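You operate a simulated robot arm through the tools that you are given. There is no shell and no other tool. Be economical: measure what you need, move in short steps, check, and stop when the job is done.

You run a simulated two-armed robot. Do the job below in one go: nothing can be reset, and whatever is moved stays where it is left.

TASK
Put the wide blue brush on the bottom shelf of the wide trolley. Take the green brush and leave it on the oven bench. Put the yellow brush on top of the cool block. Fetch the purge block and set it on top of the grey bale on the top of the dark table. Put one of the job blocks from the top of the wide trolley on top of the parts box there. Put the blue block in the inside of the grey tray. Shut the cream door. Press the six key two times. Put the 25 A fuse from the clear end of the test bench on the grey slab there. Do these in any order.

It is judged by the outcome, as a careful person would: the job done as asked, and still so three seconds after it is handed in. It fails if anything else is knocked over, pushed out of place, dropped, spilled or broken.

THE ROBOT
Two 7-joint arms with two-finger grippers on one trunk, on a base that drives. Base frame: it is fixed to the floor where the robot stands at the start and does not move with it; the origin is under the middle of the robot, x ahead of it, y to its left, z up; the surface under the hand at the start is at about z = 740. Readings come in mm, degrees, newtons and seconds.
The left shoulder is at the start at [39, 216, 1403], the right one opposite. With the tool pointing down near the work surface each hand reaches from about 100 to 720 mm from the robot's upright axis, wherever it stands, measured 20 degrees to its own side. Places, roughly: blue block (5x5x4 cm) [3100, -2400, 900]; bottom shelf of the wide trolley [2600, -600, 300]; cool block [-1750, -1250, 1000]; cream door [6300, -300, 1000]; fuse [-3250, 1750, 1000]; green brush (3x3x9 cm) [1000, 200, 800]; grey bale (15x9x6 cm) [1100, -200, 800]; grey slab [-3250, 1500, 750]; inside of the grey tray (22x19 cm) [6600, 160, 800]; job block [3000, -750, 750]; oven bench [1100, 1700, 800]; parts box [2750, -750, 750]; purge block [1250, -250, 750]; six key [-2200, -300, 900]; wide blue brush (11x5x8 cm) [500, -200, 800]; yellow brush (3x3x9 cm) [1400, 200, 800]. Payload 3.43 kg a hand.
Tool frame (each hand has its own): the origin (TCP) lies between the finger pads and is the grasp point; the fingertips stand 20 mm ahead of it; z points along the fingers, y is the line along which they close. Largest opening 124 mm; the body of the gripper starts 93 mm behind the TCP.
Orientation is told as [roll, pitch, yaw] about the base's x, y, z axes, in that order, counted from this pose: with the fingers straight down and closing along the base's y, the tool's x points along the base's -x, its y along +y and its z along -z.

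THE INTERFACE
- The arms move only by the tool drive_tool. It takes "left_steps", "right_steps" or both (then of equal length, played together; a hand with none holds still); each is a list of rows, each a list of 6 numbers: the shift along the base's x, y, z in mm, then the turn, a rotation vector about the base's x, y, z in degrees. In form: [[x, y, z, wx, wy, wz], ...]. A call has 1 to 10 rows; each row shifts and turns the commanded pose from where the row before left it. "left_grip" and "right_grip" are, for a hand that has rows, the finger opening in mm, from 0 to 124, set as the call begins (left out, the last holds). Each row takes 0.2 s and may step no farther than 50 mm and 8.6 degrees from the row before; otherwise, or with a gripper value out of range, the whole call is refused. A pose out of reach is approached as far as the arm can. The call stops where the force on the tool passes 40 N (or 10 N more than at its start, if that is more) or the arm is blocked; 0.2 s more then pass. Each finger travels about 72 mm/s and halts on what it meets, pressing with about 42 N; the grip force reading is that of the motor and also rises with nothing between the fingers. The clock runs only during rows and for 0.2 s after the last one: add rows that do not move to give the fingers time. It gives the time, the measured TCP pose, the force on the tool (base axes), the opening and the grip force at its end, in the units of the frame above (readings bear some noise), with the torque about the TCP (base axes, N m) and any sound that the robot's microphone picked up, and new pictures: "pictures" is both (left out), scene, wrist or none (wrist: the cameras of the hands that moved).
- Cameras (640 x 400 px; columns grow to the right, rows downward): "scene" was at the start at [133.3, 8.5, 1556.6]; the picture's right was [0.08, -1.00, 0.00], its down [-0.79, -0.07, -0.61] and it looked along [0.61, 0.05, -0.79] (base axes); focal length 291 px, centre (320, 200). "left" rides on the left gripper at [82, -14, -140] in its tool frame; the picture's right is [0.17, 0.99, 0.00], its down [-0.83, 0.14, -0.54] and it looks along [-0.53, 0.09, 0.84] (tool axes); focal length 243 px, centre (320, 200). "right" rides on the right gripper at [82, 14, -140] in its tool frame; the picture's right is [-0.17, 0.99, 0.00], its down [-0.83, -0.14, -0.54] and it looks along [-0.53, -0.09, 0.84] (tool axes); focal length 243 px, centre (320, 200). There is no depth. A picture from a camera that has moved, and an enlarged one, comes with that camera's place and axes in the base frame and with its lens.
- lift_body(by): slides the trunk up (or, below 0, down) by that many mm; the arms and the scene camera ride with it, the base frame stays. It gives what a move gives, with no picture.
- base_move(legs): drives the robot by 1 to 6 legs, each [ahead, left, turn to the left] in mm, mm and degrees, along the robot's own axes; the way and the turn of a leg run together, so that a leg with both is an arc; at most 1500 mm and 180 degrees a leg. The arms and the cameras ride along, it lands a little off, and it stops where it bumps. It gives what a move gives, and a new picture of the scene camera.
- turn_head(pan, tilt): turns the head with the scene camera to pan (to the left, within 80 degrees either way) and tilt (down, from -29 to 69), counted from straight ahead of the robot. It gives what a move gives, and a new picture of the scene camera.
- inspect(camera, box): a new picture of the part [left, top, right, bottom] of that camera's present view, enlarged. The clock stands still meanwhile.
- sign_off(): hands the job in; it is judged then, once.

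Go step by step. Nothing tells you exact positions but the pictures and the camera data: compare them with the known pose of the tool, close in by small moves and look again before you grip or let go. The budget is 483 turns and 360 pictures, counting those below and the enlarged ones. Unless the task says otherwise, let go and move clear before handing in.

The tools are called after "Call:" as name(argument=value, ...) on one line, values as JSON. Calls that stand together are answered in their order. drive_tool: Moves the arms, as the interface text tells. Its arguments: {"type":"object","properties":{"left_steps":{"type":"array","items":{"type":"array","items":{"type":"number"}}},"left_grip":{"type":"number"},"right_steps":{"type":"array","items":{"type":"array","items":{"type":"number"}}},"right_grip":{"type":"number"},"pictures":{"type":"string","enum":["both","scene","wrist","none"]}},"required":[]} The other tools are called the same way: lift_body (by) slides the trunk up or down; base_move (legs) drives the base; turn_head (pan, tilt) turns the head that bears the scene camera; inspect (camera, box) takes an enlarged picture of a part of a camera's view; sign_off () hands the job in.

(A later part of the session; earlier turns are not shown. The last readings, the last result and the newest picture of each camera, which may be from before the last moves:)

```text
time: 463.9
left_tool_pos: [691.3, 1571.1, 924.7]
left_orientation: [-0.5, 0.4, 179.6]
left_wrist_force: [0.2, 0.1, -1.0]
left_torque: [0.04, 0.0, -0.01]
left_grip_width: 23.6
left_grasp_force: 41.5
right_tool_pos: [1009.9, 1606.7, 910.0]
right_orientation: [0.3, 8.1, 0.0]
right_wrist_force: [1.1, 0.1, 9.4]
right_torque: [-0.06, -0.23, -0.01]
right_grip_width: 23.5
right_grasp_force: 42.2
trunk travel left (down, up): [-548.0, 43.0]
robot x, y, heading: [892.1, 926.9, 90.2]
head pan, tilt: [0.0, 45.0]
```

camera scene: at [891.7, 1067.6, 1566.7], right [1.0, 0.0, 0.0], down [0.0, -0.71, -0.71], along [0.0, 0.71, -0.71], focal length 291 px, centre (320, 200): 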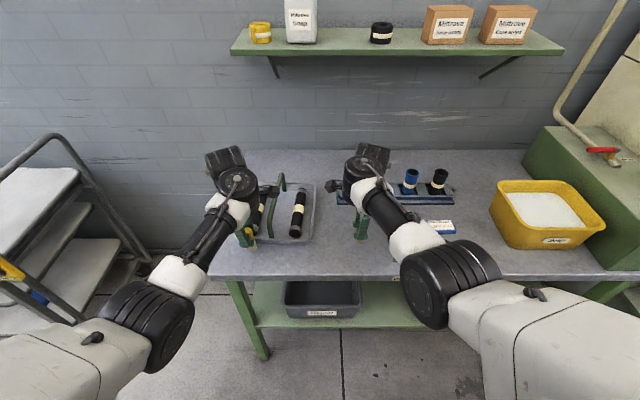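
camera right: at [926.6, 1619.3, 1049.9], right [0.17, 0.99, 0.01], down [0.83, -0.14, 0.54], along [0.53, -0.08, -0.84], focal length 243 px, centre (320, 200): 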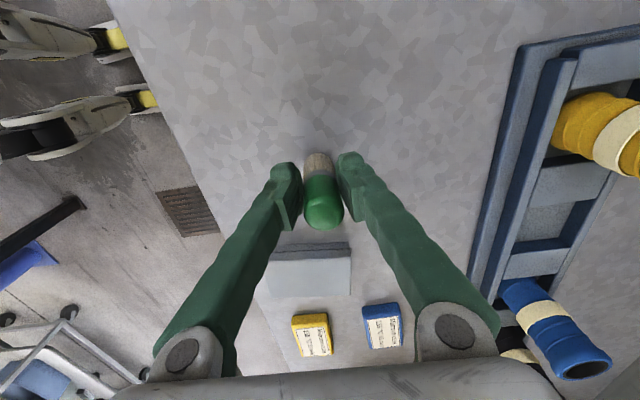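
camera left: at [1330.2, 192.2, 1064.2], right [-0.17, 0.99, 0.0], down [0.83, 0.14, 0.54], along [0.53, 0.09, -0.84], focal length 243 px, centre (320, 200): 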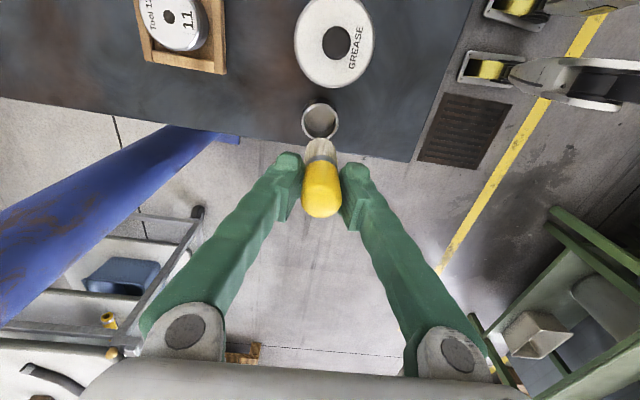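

Call:
drive_tool(right_steps=[[0, 0, 0, 0, 0, 0], [0, 0, 0, 0, 0, 0], [0, 0, 0, 0, 0, 0], [3, 0, 20, 0, 0, 0], [4, 0, 30, 0, 0, 0], [5, 0, 20, 0, -4, 0]], right_grip=70, pictures="both")

```text
time: 465.2
left_tool_pos: [689.9, 1571.5, 924.1]
left_orientation: [-0.3, 0.5, 179.5]
left_wrist_force: [0.7, 0.2, 0.5]
left_torque: [0.03, 0.03, 0.0]
left_grip_width: 23.8
left_grasp_force: 41.6
right_tool_pos: [1021.7, 1603.8, 977.9]
right_orientation: [0.1, 4.1, 0.1]
right_wrist_force: [0.3, 0.2, -0.4]
right_torque: [0.02, 0.0, 0.03]
right_grip_width: 70.2
right_grasp_force: 0.1
trunk travel left (down, up): [-548.0, 43.0]
robot x, y, heading: [886.8, 927.0, 89.9]
head pan, tilt: [0.0, 45.0]
camera scene: at [892.1, 1070.0, 1566.4], right [1.0, 0.0, 0.0], down [0.0, -0.71, -0.71], along [0.0, 0.71, -0.71], focal length 291 px, centre (320, 200)
camera right: at [949.0, 1618.9, 1123.8], right [0.17, 0.99, -0.01], down [0.87, -0.14, 0.48], along [0.47, -0.09, -0.88], focal length 243 px, centre (320, 200)
```

scene: 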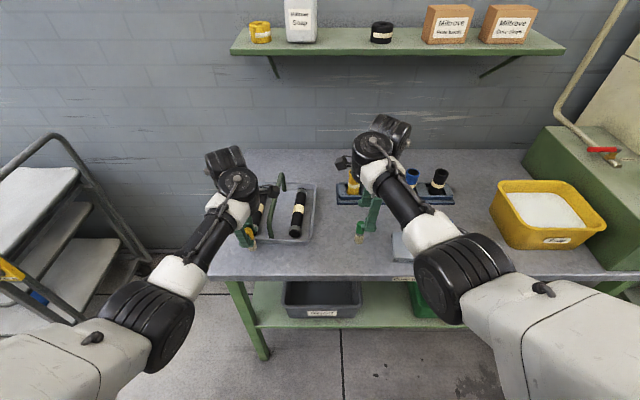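
right: 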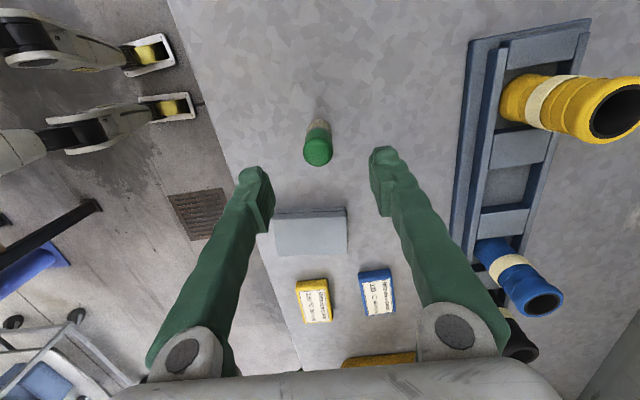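

The green brush stands upright on the oven bench. I retreat and look west for the cool block and keypad.

Call:
base_move(legs=[[-250, 0, 0], [0, 1000, 0], [-150, 0, 0], [0, 0, 90]])

Call:
turn_head(pan=0, tilt=22)

Call:
turn_head(pan=55, tilt=22)

```text
time: 487.1
left_tool_pos: [-743.7, 307.0, 925.2]
left_orientation: [-0.5, 0.4, -88.6]
left_wrist_force: [-0.5, -0.9, -0.2]
left_torque: [0.01, -0.02, -0.02]
left_grip_width: 23.7
left_grasp_force: 41.8
right_tool_pos: [-788.8, 636.9, 976.8]
right_orientation: [0.1, 4.1, 91.7]
right_wrist_force: [0.1, -0.3, 1.2]
right_torque: [-0.01, -0.01, 0.0]
right_grip_width: 70.0
right_grasp_force: 0.0
trunk travel left (down, up): [-548.0, 43.0]
robot x, y, heading: [-111.4, 529.0, -178.4]
head pan, tilt: [0.0, 45.0]
camera scene: at [-247.9, 526.0, 1566.4], right [-0.03, 1.0, 0.0], down [0.71, 0.02, -0.71], along [-0.71, -0.02, -0.71], focal length 291 px, centre (320, 200)
```

scene: 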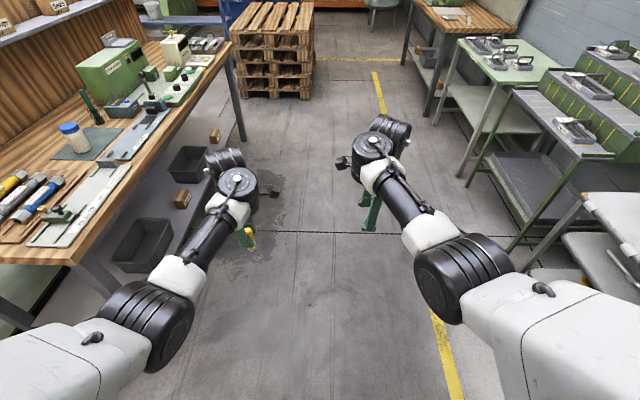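

```text
time: 487.9
left_tool_pos: [-743.8, 307.7, 924.5]
left_orientation: [-0.3, 0.5, -88.7]
left_wrist_force: [0.3, 0.1, -1.0]
left_torque: [-0.02, -0.01, -0.01]
left_grip_width: 23.3
left_grasp_force: 42.2
right_tool_pos: [-788.2, 636.8, 977.5]
right_orientation: [0.1, 4.2, 91.7]
right_wrist_force: [0.2, 0.1, -0.2]
right_torque: [-0.02, 0.0, -0.01]
right_grip_width: 69.9
right_grasp_force: 0.0
trunk travel left (down, up): [-548.0, 43.0]
robot x, y, heading: [-110.2, 527.4, -178.6]
head pan, tilt: [0.0, 22.0]
camera scene: at [-259.3, 525.6, 1601.7], right [-0.03, 1.0, 0.0], down [0.38, 0.01, -0.93], along [-0.93, -0.03, -0.38], focal length 291 px, centre (320, 200)
```

scene: 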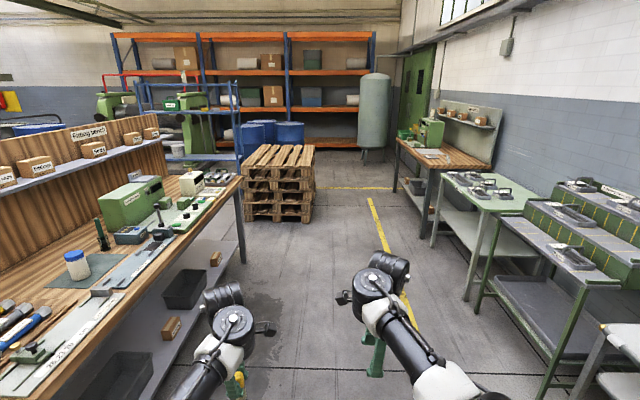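

```text
time: 489.2
left_tool_pos: [-744.1, 306.5, 922.9]
left_orientation: [-0.3, 0.4, -88.7]
left_wrist_force: [-0.6, 0.0, 0.0]
left_torque: [-0.01, 0.01, -0.02]
left_grip_width: 23.7
left_grasp_force: 41.3
right_tool_pos: [-788.9, 637.4, 977.7]
right_orientation: [0.1, 4.1, 91.8]
right_wrist_force: [-0.7, 0.8, 0.5]
right_torque: [0.01, -0.02, 0.02]
right_grip_width: 70.1
right_grasp_force: 0.0
trunk travel left (down, up): [-548.0, 43.0]
robot x, y, heading: [-109.3, 529.4, -178.6]
head pan, tilt: [55.0, 22.0]
camera scene: at [-217.6, 450.9, 1601.8], right [-0.84, 0.55, 0.0], down [0.21, 0.31, -0.93], along [-0.51, -0.77, -0.37], focal length 291 px, centre (320, 200)
```

scene: 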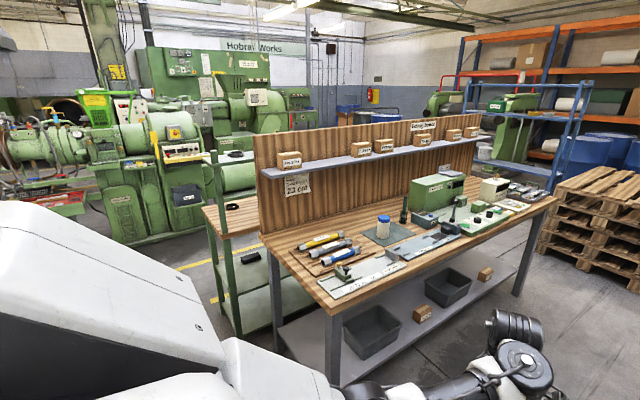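

Call:
inspect(camera="scene", box=[400, 160, 560, 250])

Call:
inspect(camera="left", box=[0, 0, 640, 400])

```text
4.00 times, centred on (480, 205) of scene
camera zoom: at [-217.6, 450.9, 1601.8], right [-0.84, 0.55, 0.0], down [0.21, 0.31, -0.93], along [-0.51, -0.77, -0.37], focal length 1164 px, centre (-320, 180)
```

zoom: 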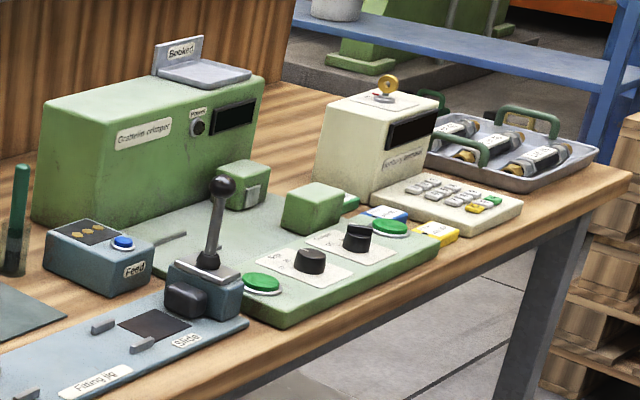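

```text
1.00 times, centred on (320, 200) of left (not enlarged: the box is as wide or as high as the picture)
camera zoom: at [-758.2, 387.2, 1065.5], right [0.98, 0.19, -0.01], down [0.16, -0.83, 0.53], along [0.1, -0.52, -0.85], focal length 243 px, centre (320, 200)
```

zoom: 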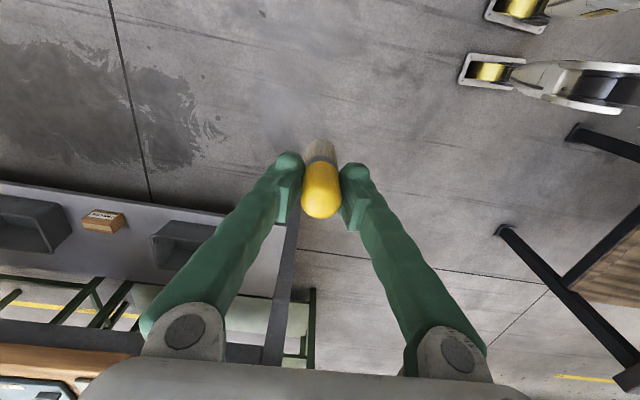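

Yellow brush is fine in the left hand. The keypad is in front of the cream box at the far end of the middle bench. I rotate the right hand back and drive there.

Call:
drive_tool(right_steps=[[0, 0, -20, 0, 0, 8.5], [0, 0, -20, 0, 0, 8.5], [0, 0, 0, 0, 0, 8.5], [0, 0, 0, 0, 0, 8.5], [0, 0, 0, 0, 0, 8.5], [0, 0, 0, 0, 0, 8.5], [0, 0, 0, 0, 0, 8.5], [0, 0, 0, 0, 0, 8.5], [0, 0, 0, 0, 0, 8.5], [0, 0, 0, 0, 0, 8.5]], right_grip=0, pictures="none")

Call:
base_move(legs=[[1000, 0, -1.4], [900, 0, 0], [0, 0, 90]])

Call:
turn_head(pan=0, tilt=40)

```text
time: 491.4
left_tool_pos: [-744.4, 307.1, 923.7]
left_orientation: [-0.3, 0.4, -88.6]
left_wrist_force: [0.4, 0.1, -0.8]
left_torque: [0.0, -0.01, -0.03]
left_grip_width: 23.2
left_grasp_force: 41.7
right_tool_pos: [-787.5, 636.7, 938.9]
right_orientation: [0.2, 4.1, 176.9]
right_wrist_force: [-0.1, -0.5, 0.3]
right_torque: [-0.02, 0.0, 0.01]
right_grip_width: 0.0
right_grasp_force: 34.4
trunk travel left (down, up): [-548.0, 43.0]
robot x, y, heading: [-109.9, 529.2, -178.3]
head pan, tilt: [55.0, 22.0]
```

```text
time: 508.4
left_tool_pos: [-1792.8, -137.5, 923.7]
left_orientation: [-0.4, 0.5, -0.2]
left_wrist_force: [0.0, 0.0, -1.0]
left_torque: [-0.01, 0.02, 0.02]
left_grip_width: 23.6
left_grasp_force: 42.4
right_tool_pos: [-2124.3, -172.6, 937.1]
right_orientation: [0.1, 4.1, -94.8]
right_wrist_force: [0.3, -0.4, 0.4]
right_torque: [0.01, 0.01, 0.04]
right_grip_width: 0.1
right_grasp_force: 34.2
trunk travel left (down, up): [-548.0, 43.0]
robot x, y, heading: [-1993.7, 505.6, -89.8]
head pan, tilt: [55.0, 22.0]
camera scene: at [-1919.9, 395.5, 1601.8], right [-0.57, -0.82, 0.0], down [-0.31, 0.21, -0.93], along [0.76, -0.53, -0.37], focal length 291 px, centre (320, 200)
```

scene: 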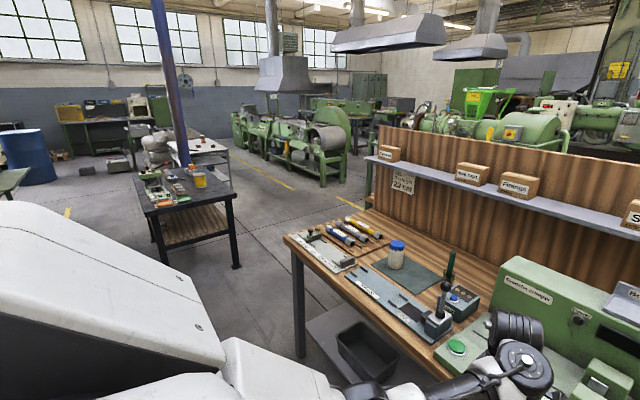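

```text
time: 509.6
left_tool_pos: [-1792.0, -135.8, 923.1]
left_orientation: [-0.5, 0.4, -0.2]
left_wrist_force: [-0.5, 0.3, -1.1]
left_torque: [0.0, -0.01, 0.02]
left_grip_width: 23.3
left_grasp_force: 42.0
right_tool_pos: [-2123.7, -171.4, 938.6]
right_orientation: [0.2, 4.0, -94.7]
right_wrist_force: [0.4, 0.1, 0.6]
right_torque: [-0.01, 0.02, 0.0]
right_grip_width: 0.0
right_grasp_force: 34.3
trunk travel left (down, up): [-548.0, 43.0]
robot x, y, heading: [-1995.6, 503.0, -90.0]
head pan, tilt: [0.0, 40.0]
camera scene: at [-1995.7, 363.4, 1573.7], right [-1.0, 0.0, 0.0], down [0.0, 0.64, -0.77], along [0.0, -0.77, -0.64], focal length 291 px, centre (320, 200)
```

scene: 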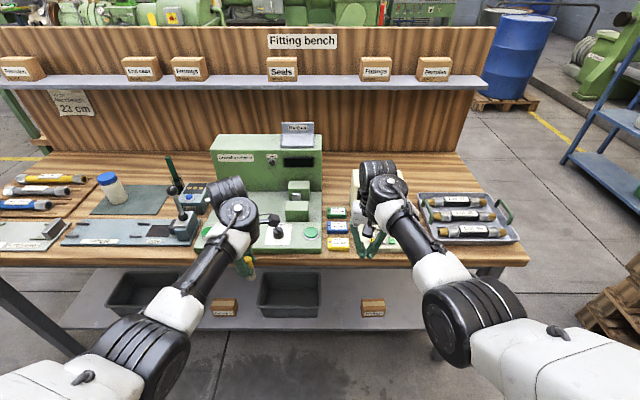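

Call:
inspect(camera="right", box=[0, 0, 640, 400])

Call:
inspect(camera="scene", box=[300, 160, 440, 270])

```text
1.00 times, centred on (320, 200) of right (not enlarged: the box is as wide or as high as the picture)
camera zoom: at [-2104.8, -100.8, 1083.8], right [0.97, -0.25, -0.01], down [-0.21, -0.85, 0.48], along [-0.13, -0.46, -0.88], focal length 243 px, centre (320, 200)
```

zoom: 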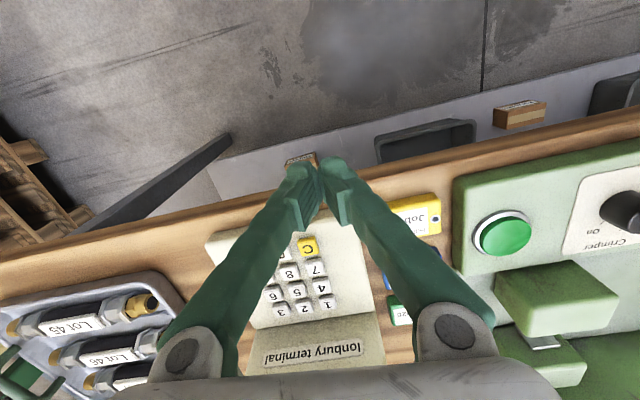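

```text
3.64 times, centred on (370, 215) of scene
camera zoom: at [-1995.7, 363.4, 1573.7], right [-1.0, 0.0, 0.0], down [0.0, 0.64, -0.77], along [0.0, -0.77, -0.64], focal length 1058 px, centre (138, 146)
```

zoom: 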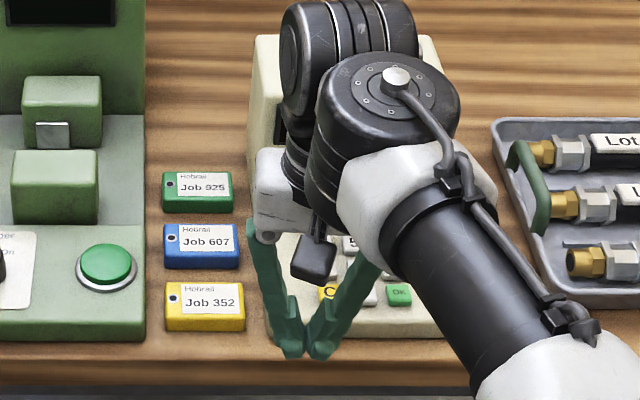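

The six key is at about (-2216,-310). I retract the left hand, tilt the right one 45°, then move in.

Call:
drive_tool(left_steps=[[0, 35, -10, 0, 0, 0], [0, 35, -10, 0, 0, 0], [0, 35, -10, 0, 0, 0], [0, 35, -12, 0, 0, 0], [0, 35, -12, 0, 0, 0], [0, 35, -12, 0, 0, 0], [0, 35, -12, 0, 0, 0]], right_steps=[[0, 10, 0, -7, 0, 4.7], [0, 0, 5, -7, 0, 0], [0, 0, 10, -7, 0, 0], [0, 0, 10, -7, 0, 0], [0, 0, 10, -7, 0, 0], [0, 0, 10, -7, 0, 0], [0, 0, 10, -7, 0, 0]], pictures="none")

Call:
base_move(legs=[[80, -90, 0]])

Call:
inspect(camera="right", box=[0, 0, 640, 400])

```text
time: 511.2
left_tool_pos: [-1793.0, 108.9, 846.2]
left_orientation: [-0.5, 0.4, -0.2]
left_wrist_force: [0.1, -0.5, -0.6]
left_torque: [-0.04, -0.03, 0.05]
left_grip_width: 23.6
left_grasp_force: 42.2
right_tool_pos: [-2122.9, -160.4, 993.0]
right_orientation: [0.5, -45.2, -90.1]
right_wrist_force: [-0.8, -0.3, 0.2]
right_torque: [0.0, -0.01, -0.01]
right_grip_width: 0.1
right_grasp_force: 34.0
trunk travel left (down, up): [-548.0, 43.0]
robot x, y, heading: [-1998.1, 504.3, -89.7]
head pan, tilt: [0.0, 40.0]
```

```text
time: 513.1
left_tool_pos: [-1882.8, 28.5, 846.1]
left_orientation: [-0.4, 0.4, -0.3]
left_wrist_force: [-0.6, 1.0, -0.3]
left_torque: [0.0, 0.0, 0.0]
left_grip_width: 23.5
left_grasp_force: 41.9
right_tool_pos: [-2213.4, -241.7, 993.7]
right_orientation: [0.5, -44.9, -89.9]
right_wrist_force: [1.2, 0.4, -0.4]
right_torque: [-0.04, 0.0, 0.02]
right_grip_width: 0.0
right_grasp_force: 34.3
trunk travel left (down, up): [-548.0, 43.0]
robot x, y, heading: [-2084.7, 424.3, -89.8]
head pan, tilt: [0.0, 40.0]
camera scene: at [-2085.1, 283.7, 1573.7], right [-1.0, 0.0, 0.0], down [0.0, 0.64, -0.77], along [0.0, -0.77, -0.64], focal length 291 px, centre (320, 200)
```

scene: 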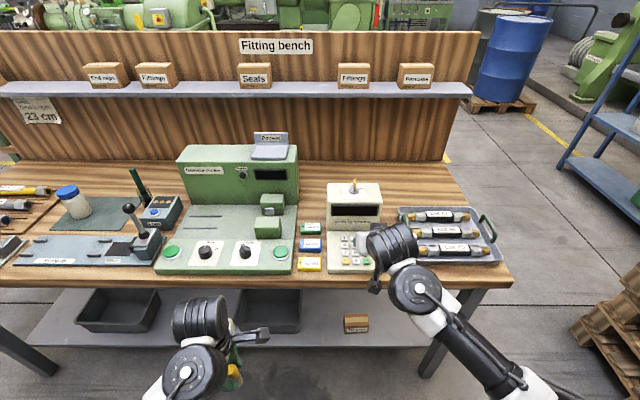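

```text
1.00 times, centred on (320, 200) of right (not enlarged: the box is as wide or as high as the picture)
camera zoom: at [-2200.3, -84.1, 1034.8], right [0.99, -0.11, 0.12], down [-0.14, -0.21, 0.97], along [-0.08, -0.97, -0.22], focal length 243 px, centre (320, 200)
```

zoom: 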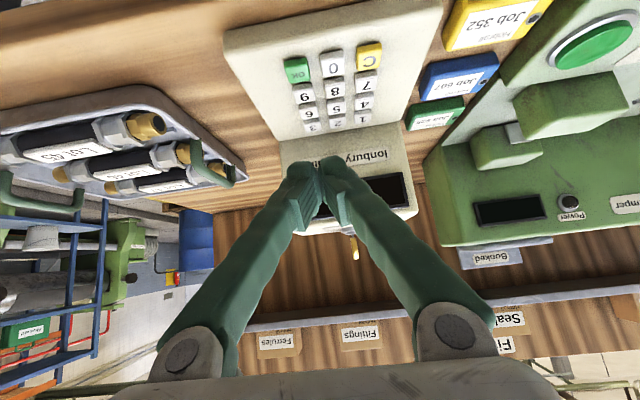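

Call:
inspect(camera="scene", box=[320, 215, 400, 280])

Call:
inspect(camera="right", box=[250, 20, 410, 140])

```text
6.15 times, centred on (360, 248) of scene
camera zoom: at [-2085.1, 283.7, 1573.7], right [-1.0, 0.0, 0.0], down [0.0, 0.64, -0.77], along [0.0, -0.77, -0.64], focal length 1790 px, centre (74, -92)
```

zoom: 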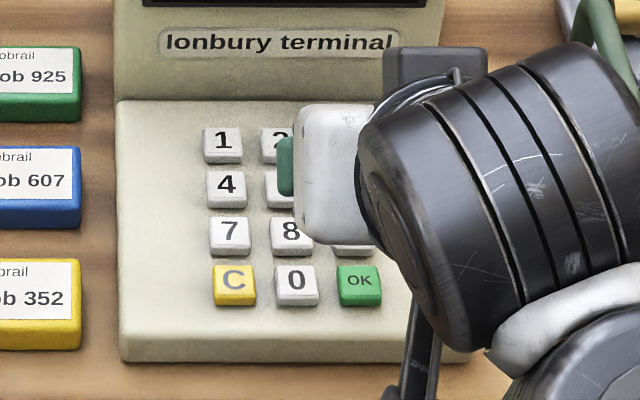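

```text
3.33 times, centred on (330, 80) of right
camera zoom: at [-2200.3, -84.1, 1034.8], right [0.99, -0.11, 0.12], down [-0.14, -0.21, 0.97], along [-0.08, -0.97, -0.22], focal length 809 px, centre (287, 600)
```

zoom: 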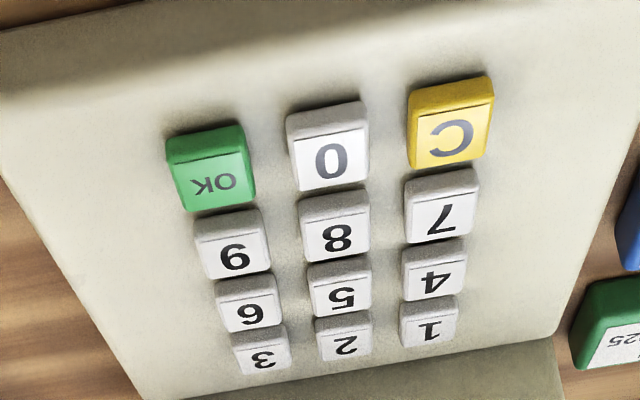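

Six key centre ≈ (-2221,-323, 881), key pitch ~31 mm, so the closed fingertips fit. I move the fingertips above it.

Call:
drive_tool(right_steps=[[-4, -38, -20, 0, 0, 0], [-4, -39, -25, 0, 0, 0]], pictures="wrist")

Call:
inspect(camera="scene", box=[320, 215, 400, 280])

```text
time: 513.7
left_tool_pos: [-1881.2, 26.8, 846.4]
left_orientation: [-0.3, 0.5, -0.2]
left_wrist_force: [1.2, 0.2, -1.2]
left_torque: [0.04, 0.0, 0.03]
left_grip_width: 23.2
left_grasp_force: 42.3
right_tool_pos: [-2221.2, -321.1, 947.4]
right_orientation: [0.5, -44.9, -89.9]
right_wrist_force: [0.1, 0.2, 0.6]
right_torque: [0.02, 0.03, -0.01]
right_grip_width: 0.0
right_grasp_force: 34.3
trunk travel left (down, up): [-548.0, 43.0]
robot x, y, heading: [-2086.0, 422.4, -90.0]
head pan, tilt: [0.0, 40.0]
camera right: at [-2208.8, -162.3, 988.6], right [0.99, -0.11, 0.12], down [-0.14, -0.21, 0.97], along [-0.08, -0.97, -0.22], focal length 243 px, centre (320, 200)
```

right: 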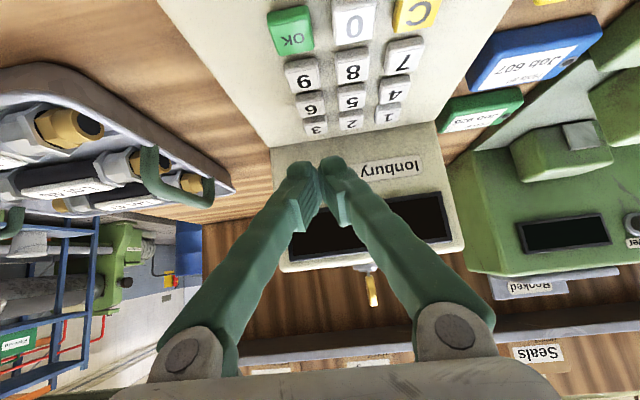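

```text
6.15 times, centred on (360, 248) of scene
camera zoom: at [-2085.0, 281.7, 1573.5], right [-1.0, 0.0, 0.0], down [0.0, 0.64, -0.77], along [0.0, -0.77, -0.64], focal length 1790 px, centre (74, -92)
```

zoom: 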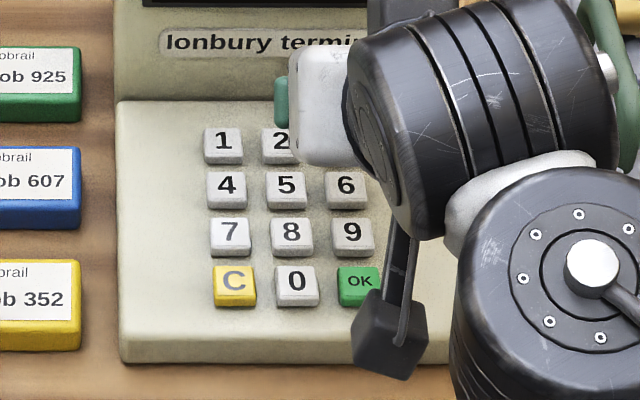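

Call:
drive_tool(right_steps=[[-1, -4, -16, 0, 0, 0], [-1, -4, -14, 0, 0, 0]], pictures="none")

Call:
inspect(camera="right", box=[240, 80, 400, 200])

```text
time: 514.3
left_tool_pos: [-1882.7, 27.6, 846.3]
left_orientation: [-0.4, 0.4, -0.2]
left_wrist_force: [-0.1, -0.2, -0.6]
left_torque: [0.03, 0.06, 0.01]
left_grip_width: 23.4
left_grasp_force: 42.7
right_tool_pos: [-2222.6, -327.8, 918.1]
right_orientation: [0.5, -44.9, -89.9]
right_wrist_force: [-1.1, 0.3, -0.6]
right_torque: [0.02, 0.02, 0.0]
right_grip_width: 0.0
right_grasp_force: 34.6
trunk travel left (down, up): [-548.0, 43.0]
robot x, y, heading: [-2088.4, 424.2, -89.9]
head pan, tilt: [0.0, 40.0]
```

```text
3.33 times, centred on (320, 140) of right
camera zoom: at [-2210.7, -169.1, 959.0], right [0.99, -0.11, 0.12], down [-0.14, -0.21, 0.97], along [-0.08, -0.97, -0.22], focal length 809 px, centre (320, 400)
```

zoom: 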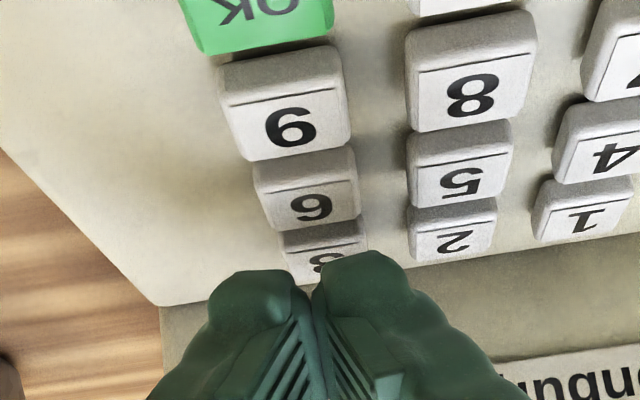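

Only one fingertip may press (both together are too wide): I shift 10 mm west so the east fingertip is over "6".

Call:
drive_tool(right_steps=[[-10, -5, -10, 0, 0, 0]], pictures="none")

Call:
inspect(camera="right", box=[240, 80, 400, 200])

```text
time: 514.7
left_tool_pos: [-1881.8, 27.3, 846.6]
left_orientation: [-0.4, 0.4, -0.2]
left_wrist_force: [-0.4, -0.5, -0.7]
left_torque: [0.02, 0.02, 0.01]
left_grip_width: 23.5
left_grasp_force: 42.5
right_tool_pos: [-2232.9, -331.9, 907.9]
right_orientation: [0.4, -44.9, -90.1]
right_wrist_force: [0.9, 0.2, 0.0]
right_torque: [-0.03, 0.03, -0.02]
right_grip_width: 0.1
right_grasp_force: 34.0
trunk travel left (down, up): [-548.0, 43.0]
robot x, y, heading: [-2085.9, 425.9, -89.9]
head pan, tilt: [0.0, 40.0]
```

```text
3.33 times, centred on (320, 140) of right
camera zoom: at [-2220.8, -173.9, 948.9], right [0.99, -0.11, 0.12], down [-0.14, -0.21, 0.97], along [-0.08, -0.97, -0.22], focal length 809 px, centre (320, 400)
```

zoom: 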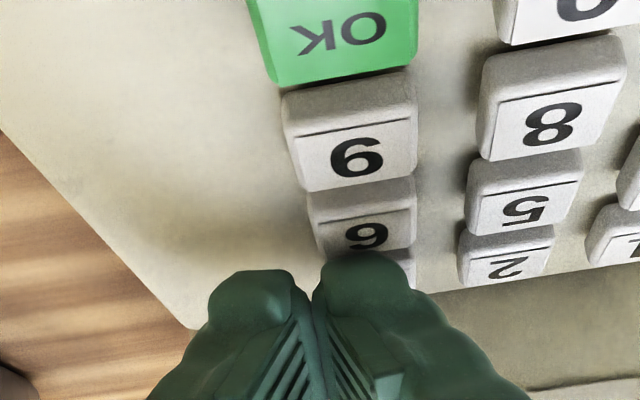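

Call:
drive_tool(right_steps=[[0, -9, -5, 0, 0, 0]], pictures="none")

Call:
inspect(camera="right", box=[240, 80, 400, 200])

```text
time: 515.1
left_tool_pos: [-1883.1, 27.4, 846.6]
left_orientation: [-0.3, 0.4, -0.2]
left_wrist_force: [0.1, -0.3, -0.5]
left_torque: [0.02, -0.02, 0.03]
left_grip_width: 23.4
left_grasp_force: 42.1
right_tool_pos: [-2231.7, -341.6, 902.6]
right_orientation: [0.5, -44.9, -90.0]
right_wrist_force: [-0.6, 1.1, 1.4]
right_torque: [0.01, -0.01, 0.01]
right_grip_width: 0.0
right_grasp_force: 34.1
trunk travel left (down, up): [-548.0, 43.0]
robot x, y, heading: [-2089.4, 426.6, -90.0]
head pan, tilt: [0.0, 40.0]
heard: click
```

```text
3.33 times, centred on (320, 140) of right
camera zoom: at [-2220.6, -183.1, 944.2], right [0.99, -0.11, 0.12], down [-0.14, -0.21, 0.97], along [-0.08, -0.97, -0.22], focal length 809 px, centre (320, 400)
```

zoom: 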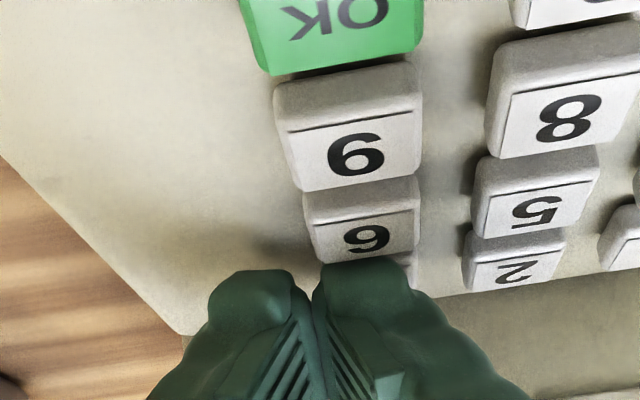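

A click was heard. I check the terminal's display to see which key registered.

Call:
inspect(camera="scene", box=[315, 175, 395, 240])

Call:
inspect(camera="right", box=[280, 110, 380, 180])

```text
6.15 times, centred on (355, 208) of scene
camera zoom: at [-2085.2, 283.0, 1573.7], right [-1.0, 0.0, 0.0], down [0.0, 0.64, -0.77], along [0.0, -0.77, -0.64], focal length 1790 px, centre (105, 154)
```

zoom: 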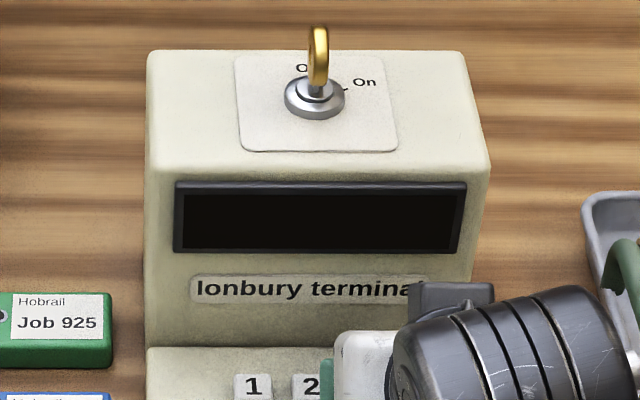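

```text
5.71 times, centred on (330, 145) of right
camera zoom: at [-2220.6, -183.1, 944.2], right [0.99, -0.11, 0.12], down [-0.14, -0.21, 0.97], along [-0.08, -0.97, -0.22], focal length 1386 px, centre (263, 514)
```

zoom: 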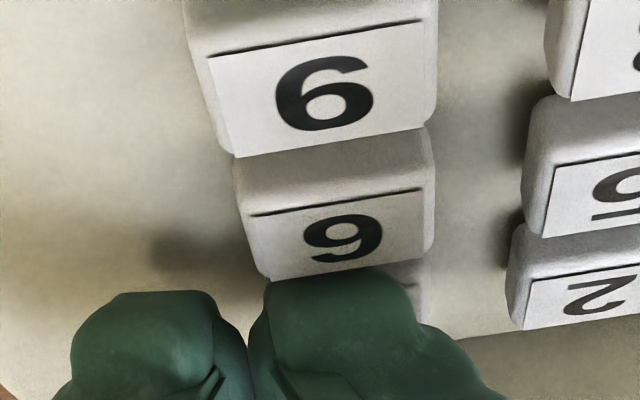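

Call:
drive_tool(right_steps=[[0, 0, 6, 0, 0, 0]], pictures="none")

Call:
inspect(camera="right", box=[280, 110, 380, 180])

```text
time: 515.5
left_tool_pos: [-1882.2, 27.5, 847.0]
left_orientation: [-0.5, 0.4, -0.2]
left_wrist_force: [-0.2, 0.3, 0.0]
left_torque: [0.02, 0.01, 0.01]
left_grip_width: 23.4
left_grasp_force: 42.4
right_tool_pos: [-2233.7, -340.5, 910.2]
right_orientation: [0.5, -44.9, -89.9]
right_wrist_force: [-0.5, -0.5, -1.1]
right_torque: [0.01, -0.02, 0.02]
right_grip_width: 0.0
right_grasp_force: 34.7
trunk travel left (down, up): [-548.0, 43.0]
robot x, y, heading: [-2084.7, 424.0, -90.0]
head pan, tilt: [0.0, 40.0]
```

```text
5.71 times, centred on (330, 145) of right
camera zoom: at [-2220.7, -183.2, 950.3], right [0.99, -0.11, 0.12], down [-0.14, -0.21, 0.97], along [-0.08, -0.97, -0.22], focal length 1386 px, centre (263, 514)
```

zoom: 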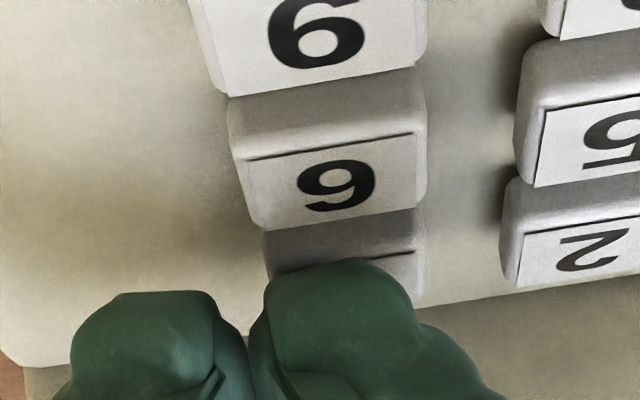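

The click came from the neighbouring "3" edge, not "6". I move 20 mm back toward me so the fingertip is truly over "6".

Call:
drive_tool(right_steps=[[0, 10, 8, 0, 0, 0], [0, 10, 0, 0, 0, 0], [0, 0, -8, 0, 0, 0]], pictures="none")

Call:
inspect(camera="right", box=[260, 100, 380, 190])

```text
time: 516.3
left_tool_pos: [-1883.0, 27.9, 845.7]
left_orientation: [-0.4, 0.4, -0.2]
left_wrist_force: [-0.3, -0.4, -2.0]
left_torque: [0.02, -0.01, -0.01]
left_grip_width: 23.5
left_grasp_force: 42.2
right_tool_pos: [-2232.0, -321.3, 908.7]
right_orientation: [0.5, -44.9, -90.0]
right_wrist_force: [-0.4, -0.5, -0.2]
right_torque: [0.02, -0.01, -0.01]
right_grip_width: 0.1
right_grasp_force: 34.4
trunk travel left (down, up): [-548.0, 43.0]
robot x, y, heading: [-2084.5, 424.7, -89.8]
head pan, tilt: [0.0, 40.0]
```

```text
4.44 times, centred on (320, 145) of right
camera zoom: at [-2220.4, -163.1, 950.7], right [0.99, -0.11, 0.12], down [-0.14, -0.21, 0.97], along [-0.08, -0.97, -0.22], focal length 1078 px, centre (320, 444)
```

zoom: 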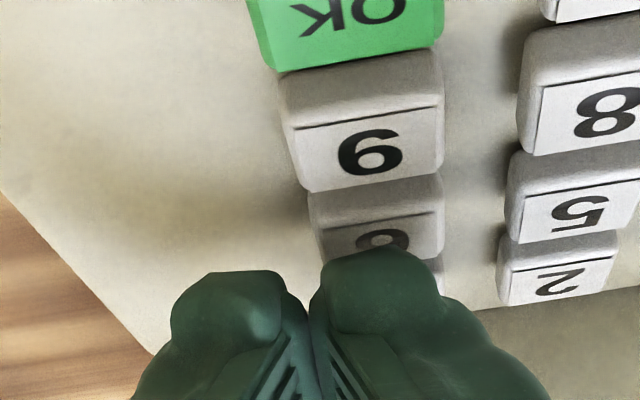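

Call:
drive_tool(right_steps=[[0, -4, 0, 0, 0, 0], [0, 0, -2, 0, 0, 0]], pictures="none")

Call:
inspect(camera="right", box=[260, 100, 380, 190])

```text
time: 516.9
left_tool_pos: [-1882.0, 28.0, 845.2]
left_orientation: [-0.4, 0.4, -0.2]
left_wrist_force: [0.4, -0.2, -0.9]
left_torque: [0.02, 0.01, 0.0]
left_grip_width: 23.8
left_grasp_force: 42.1
right_tool_pos: [-2232.3, -324.1, 907.7]
right_orientation: [0.5, -44.9, -90.0]
right_wrist_force: [1.0, 0.0, -1.1]
right_torque: [-0.04, 0.06, -0.02]
right_grip_width: 0.1
right_grasp_force: 34.7
trunk travel left (down, up): [-548.0, 43.0]
robot x, y, heading: [-2086.8, 427.9, -89.7]
head pan, tilt: [0.0, 40.0]
```

```text
4.44 times, centred on (320, 145) of right
camera zoom: at [-2220.3, -167.1, 948.9], right [0.99, -0.11, 0.12], down [-0.14, -0.21, 0.97], along [-0.08, -0.97, -0.22], focal length 1078 px, centre (320, 444)
```

zoom: 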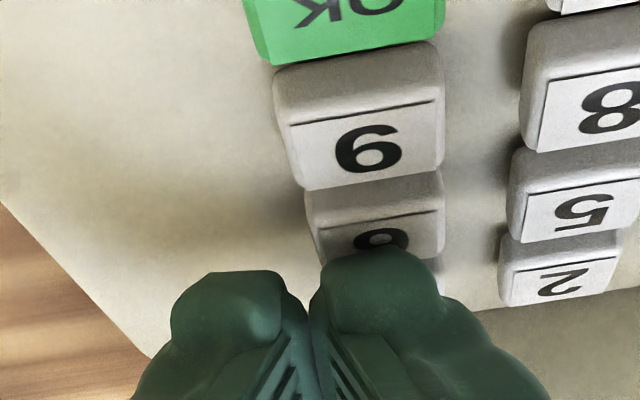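

Fingertip is over "6". Press down in 1.5 mm steps until a click.

Call:
drive_tool(right_steps=[[0, 0, -2, 0, 0, 0]], pictures="none")

Call:
drive_tool(right_steps=[[0, 0, -1.5, 0, 0, 0]], pictures="none")

```text
time: 517.3
left_tool_pos: [-1882.4, 28.0, 846.9]
left_orientation: [-0.3, 0.3, -0.2]
left_wrist_force: [0.3, 0.4, -0.8]
left_torque: [0.03, 0.0, 0.01]
left_grip_width: 23.6
left_grasp_force: 41.9
right_tool_pos: [-2232.2, -324.8, 905.2]
right_orientation: [0.6, -44.8, -90.0]
right_wrist_force: [-0.7, 0.6, -0.2]
right_torque: [0.0, -0.01, 0.02]
right_grip_width: 0.0
right_grasp_force: 34.2
trunk travel left (down, up): [-548.0, 43.0]
robot x, y, heading: [-2086.8, 424.6, -89.6]
head pan, tilt: [0.0, 40.0]
```

```text
time: 517.7
left_tool_pos: [-1881.6, 27.2, 846.1]
left_orientation: [-0.4, 0.4, -0.2]
left_wrist_force: [-0.2, -0.1, -2.1]
left_torque: [0.03, -0.02, 0.01]
left_grip_width: 23.6
left_grasp_force: 42.3
right_tool_pos: [-2232.3, -324.8, 904.4]
right_orientation: [0.5, -44.9, -90.1]
right_wrist_force: [-0.6, 0.2, -0.2]
right_torque: [-0.01, -0.02, 0.03]
right_grip_width: 0.1
right_grasp_force: 34.3
trunk travel left (down, up): [-548.0, 43.0]
robot x, y, heading: [-2086.7, 424.9, -89.4]
head pan, tilt: [0.0, 40.0]
```

Call:
drive_tool(right_steps=[[0, 0, -1.5, 0, 0, 0]], pictures="none")

Call:
inspect(camera="right", box=[260, 100, 380, 190])

```text
time: 518.1
left_tool_pos: [-1882.5, 27.5, 845.9]
left_orientation: [-0.4, 0.4, -0.2]
left_wrist_force: [-0.3, -0.6, -0.2]
left_torque: [-0.03, -0.04, 0.02]
left_grip_width: 23.7
left_grasp_force: 42.2
right_tool_pos: [-2233.2, -325.2, 901.9]
right_orientation: [0.5, -45.0, -90.0]
right_wrist_force: [0.2, 0.7, 1.6]
right_torque: [-0.02, -0.03, -0.01]
right_grip_width: 0.0
right_grasp_force: 34.2
trunk travel left (down, up): [-548.0, 43.0]
robot x, y, heading: [-2086.6, 423.7, -89.8]
head pan, tilt: [0.0, 40.0]
heard: click
```

```text
4.44 times, centred on (320, 145) of right
camera zoom: at [-2220.6, -167.3, 943.8], right [0.99, -0.11, 0.12], down [-0.14, -0.21, 0.97], along [-0.08, -0.97, -0.22], focal length 1078 px, centre (320, 444)
```

zoom: 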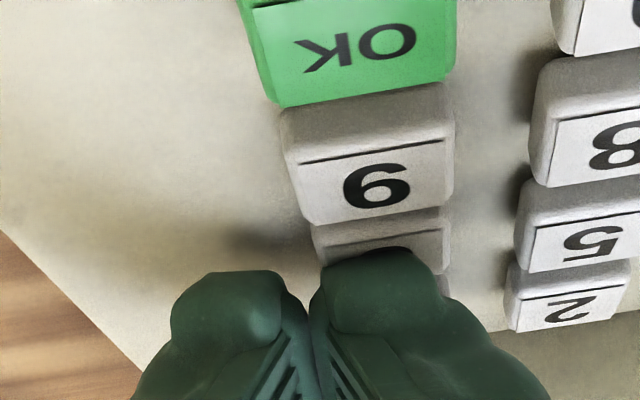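

A click on "6". Release and press again the same way.

Call:
drive_tool(right_steps=[[0, 0, 6, 0, 0, 0], [0, 0, 0, 0, 0, 0]], pictures="none")

Call:
drive_tool(right_steps=[[0, 0, -4, 0, 0, 0], [0, 0, -2, 0, 0, 0], [0, 0, 0, 0, 0, 0]], pictures="none")

```text
time: 518.7
left_tool_pos: [-1881.9, 27.8, 845.1]
left_orientation: [-0.5, 0.5, -0.3]
left_wrist_force: [0.9, -0.2, -0.4]
left_torque: [0.03, 0.0, 0.01]
left_grip_width: 23.1
left_grasp_force: 42.4
right_tool_pos: [-2232.9, -325.4, 907.7]
right_orientation: [0.5, -44.9, -90.1]
right_wrist_force: [-0.1, 0.1, -0.1]
right_torque: [0.0, -0.01, -0.02]
right_grip_width: 0.0
right_grasp_force: 33.8
trunk travel left (down, up): [-548.0, 43.0]
robot x, y, heading: [-2084.7, 423.3, -89.8]
head pan, tilt: [0.0, 40.0]
```

```text
time: 519.5
left_tool_pos: [-1881.2, 27.6, 845.8]
left_orientation: [-0.4, 0.4, -0.2]
left_wrist_force: [0.3, 0.3, -0.6]
left_torque: [-0.01, -0.03, 0.0]
left_grip_width: 23.5
left_grasp_force: 42.1
right_tool_pos: [-2232.4, -325.5, 902.7]
right_orientation: [0.5, -45.0, -90.1]
right_wrist_force: [-1.1, -0.1, 0.8]
right_torque: [-0.01, -0.01, 0.05]
right_grip_width: 0.1
right_grasp_force: 34.3
trunk travel left (down, up): [-548.0, 43.0]
robot x, y, heading: [-2085.8, 424.2, -89.9]
head pan, tilt: [0.0, 40.0]
heard: click
```

Second click. I lift the right hand clear and back off.

Call:
drive_tool(right_steps=[[0, 0, 20, 0, 0, 0], [0, 20, 40, 0, 0, 0], [0, 40, 20, 0, 0, 0]], pictures="none")

Call:
base_move(legs=[[-200, 0, 0]])

Call:
inspect(camera="scene", box=[300, 180, 400, 280])

```text
time: 520.3
left_tool_pos: [-1882.5, 28.7, 846.5]
left_orientation: [-0.3, 0.2, -0.2]
left_wrist_force: [-0.4, -0.7, -0.7]
left_torque: [-0.04, -0.03, 0.01]
left_grip_width: 23.5
left_grasp_force: 42.0
right_tool_pos: [-2232.5, -263.1, 984.4]
right_orientation: [0.5, -45.0, -90.1]
right_wrist_force: [0.1, -0.2, -0.4]
right_torque: [-0.01, 0.02, 0.01]
right_grip_width: 0.0
right_grasp_force: 34.5
trunk travel left (down, up): [-548.0, 43.0]
robot x, y, heading: [-2085.8, 425.8, -89.7]
head pan, tilt: [0.0, 40.0]
```

```text
time: 522.1
left_tool_pos: [-1882.3, 224.0, 845.9]
left_orientation: [-0.5, 0.4, -0.3]
left_wrist_force: [-0.4, 0.5, -0.4]
left_torque: [0.04, 0.01, -0.01]
left_grip_width: 23.5
left_grasp_force: 42.1
right_tool_pos: [-2232.0, -68.2, 983.2]
right_orientation: [0.5, -44.9, -90.1]
right_wrist_force: [0.9, -0.2, 0.5]
right_torque: [0.01, -0.01, 0.02]
right_grip_width: 0.0
right_grasp_force: 34.5
trunk travel left (down, up): [-548.0, 43.0]
robot x, y, heading: [-2083.5, 621.8, -90.2]
head pan, tilt: [0.0, 40.0]
camera scene: at [-2086.4, 479.5, 1573.6], right [-1.0, 0.0, 0.0], down [0.0, 0.64, -0.77], along [0.0, -0.77, -0.64], focal length 291 px, centre (320, 200)
```

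scene: 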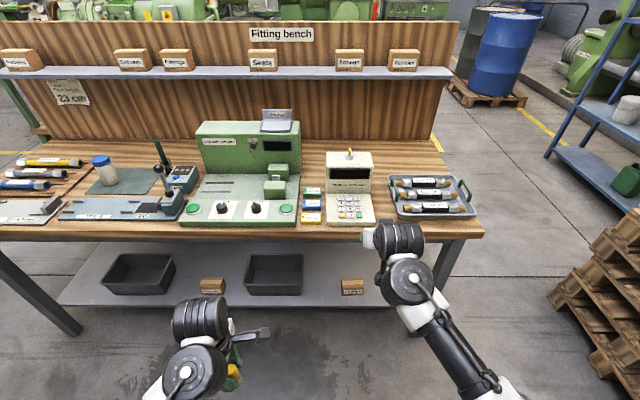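

```text
4.00 times, centred on (350, 230) of scene
camera zoom: at [-2086.4, 479.5, 1573.6], right [-1.0, 0.0, 0.0], down [0.0, 0.64, -0.77], along [0.0, -0.77, -0.64], focal length 1164 px, centre (200, 80)
```

zoom: 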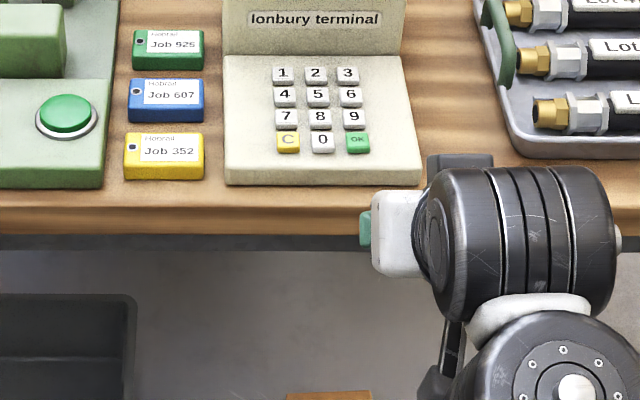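

Both presses are done. Next the yellow brush: the cool block is on the south side, so I drive round the east end.

Call:
base_move(legs=[[0, 1450, 0], [0, 580, 0], [1400, 0, 0], [1120, 0, 0]])

Call:
turn_head(pan=-70, tilt=25)

```text
time: 564.3
left_tool_pos: [142.6, -2276.0, 845.8]
left_orientation: [-0.5, 0.5, -0.8]
left_wrist_force: [-0.1, -0.2, -0.9]
left_torque: [-0.02, -0.02, -0.04]
left_grip_width: 23.3
left_grasp_force: 41.8
right_tool_pos: [-210.3, -2563.4, 984.3]
right_orientation: [0.5, -44.9, -90.7]
right_wrist_force: [-0.4, 0.0, 0.8]
right_torque: [0.01, 0.0, 0.02]
right_grip_width: 0.3
right_grasp_force: 34.2
trunk travel left (down, up): [-548.0, 43.0]
robot x, y, heading: [-58.9, -1874.0, -90.5]
head pan, tilt: [0.0, 40.0]
camera scene: at [-57.9, -2017.2, 1573.7], right [-1.0, 0.01, 0.0], down [0.0, 0.64, -0.77], along [-0.01, -0.77, -0.64], focal length 291 px, centre (320, 200)
```

scene: 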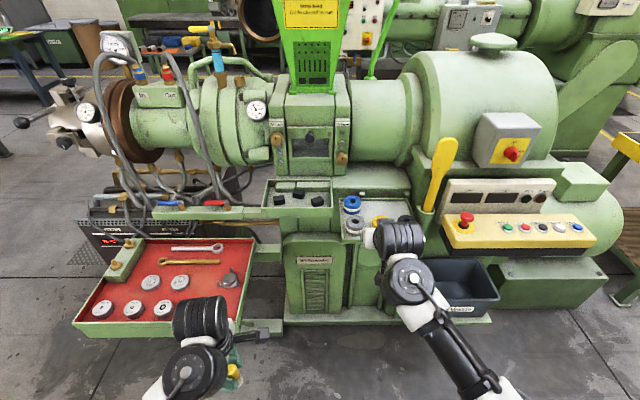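

```text
time: 565.7
left_tool_pos: [142.6, -2274.9, 845.1]
left_orientation: [-0.4, 0.4, -0.9]
left_wrist_force: [0.2, 0.3, -1.0]
left_torque: [0.01, 0.01, -0.01]
left_grip_width: 23.2
left_grasp_force: 41.8
right_tool_pos: [-210.3, -2564.6, 984.3]
right_orientation: [0.6, -44.9, -90.8]
right_wrist_force: [0.2, 0.5, 0.7]
right_torque: [0.01, -0.02, 0.04]
right_grip_width: 0.0
right_grasp_force: 34.5
trunk travel left (down, up): [-548.0, 43.0]
robot x, y, heading: [-58.7, -1876.5, -90.4]
head pan, tilt: [-70.0, 25.0]
camera scene: at [-144.1, -1963.4, 1597.0], right [-0.34, 0.94, 0.0], down [0.4, 0.14, -0.91], along [-0.85, -0.3, -0.42], focal length 291 px, centre (320, 200)
```

scene: 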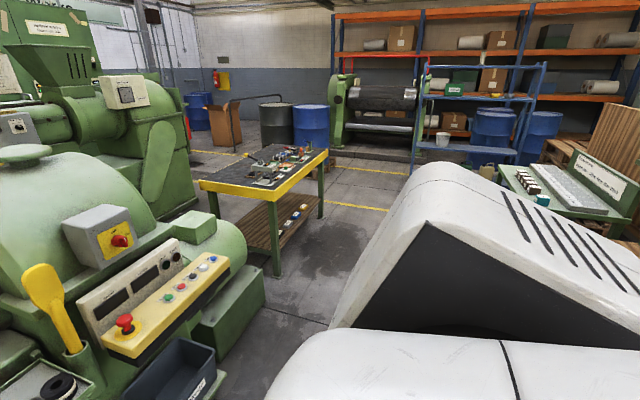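

The extruder is close ahead; the cool block is on the green bench to the west. I back a little, turn west and look.

Call:
base_move(legs=[[-100, 0, 0], [0, 0, -90]])

Call:
turn_head(pan=-20, tilt=25)

```text
time: 572.2
left_tool_pos: [-456.3, -1972.0, 846.1]
left_orientation: [-0.4, 0.4, -91.0]
left_wrist_force: [0.1, 0.4, -1.3]
left_torque: [-0.03, 0.03, 0.0]
left_grip_width: 23.6
left_grasp_force: 41.8
right_tool_pos: [-744.8, -1617.0, 983.9]
right_orientation: [0.5, -44.9, 179.0]
right_wrist_force: [-0.5, 0.2, -0.1]
right_torque: [-0.02, -0.02, 0.0]
right_grip_width: 0.0
right_grasp_force: 34.2
trunk travel left (down, up): [-548.0, 43.0]
robot x, y, heading: [-57.9, -1773.1, 179.3]
head pan, tilt: [-70.0, 25.0]
camera scene: at [-145.3, -1685.4, 1597.0], right [0.94, 0.33, 0.0], down [0.14, -0.4, -0.91], along [-0.3, 0.86, -0.42], focal length 291 px, centre (320, 200)
```

scene: 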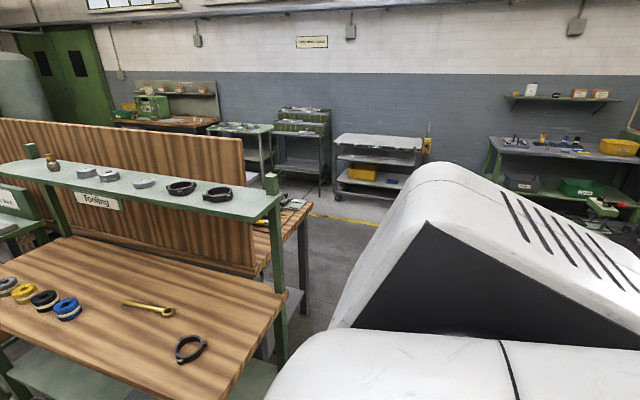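

```text
time: 573.4
left_tool_pos: [-455.9, -1972.7, 845.4]
left_orientation: [-0.4, 0.4, -91.1]
left_wrist_force: [-0.6, -0.3, -0.3]
left_torque: [0.02, -0.01, -0.01]
left_grip_width: 23.4
left_grasp_force: 42.1
right_tool_pos: [-744.1, -1618.0, 983.9]
right_orientation: [0.6, -44.9, 179.0]
right_wrist_force: [0.0, 0.4, 0.8]
right_torque: [-0.02, 0.0, 0.04]
right_grip_width: 0.1
right_grasp_force: 34.5
trunk travel left (down, up): [-548.0, 43.0]
robot x, y, heading: [-59.2, -1774.4, 179.3]
head pan, tilt: [-20.0, 25.0]
camera scene: at [-201.1, -1739.7, 1597.0], right [0.35, 0.93, 0.0], down [0.4, -0.15, -0.91], along [-0.85, 0.32, -0.42], focal length 291 px, centre (320, 200)
```

scene: 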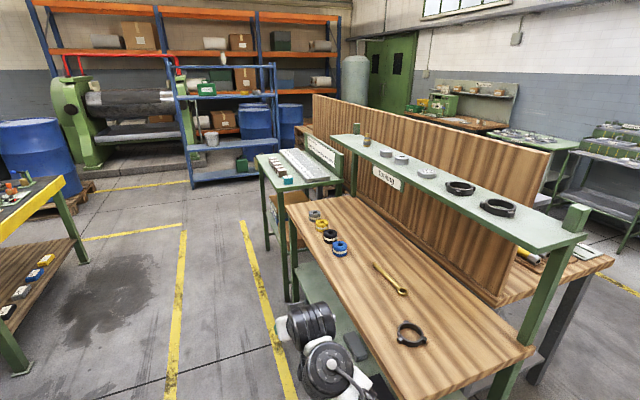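

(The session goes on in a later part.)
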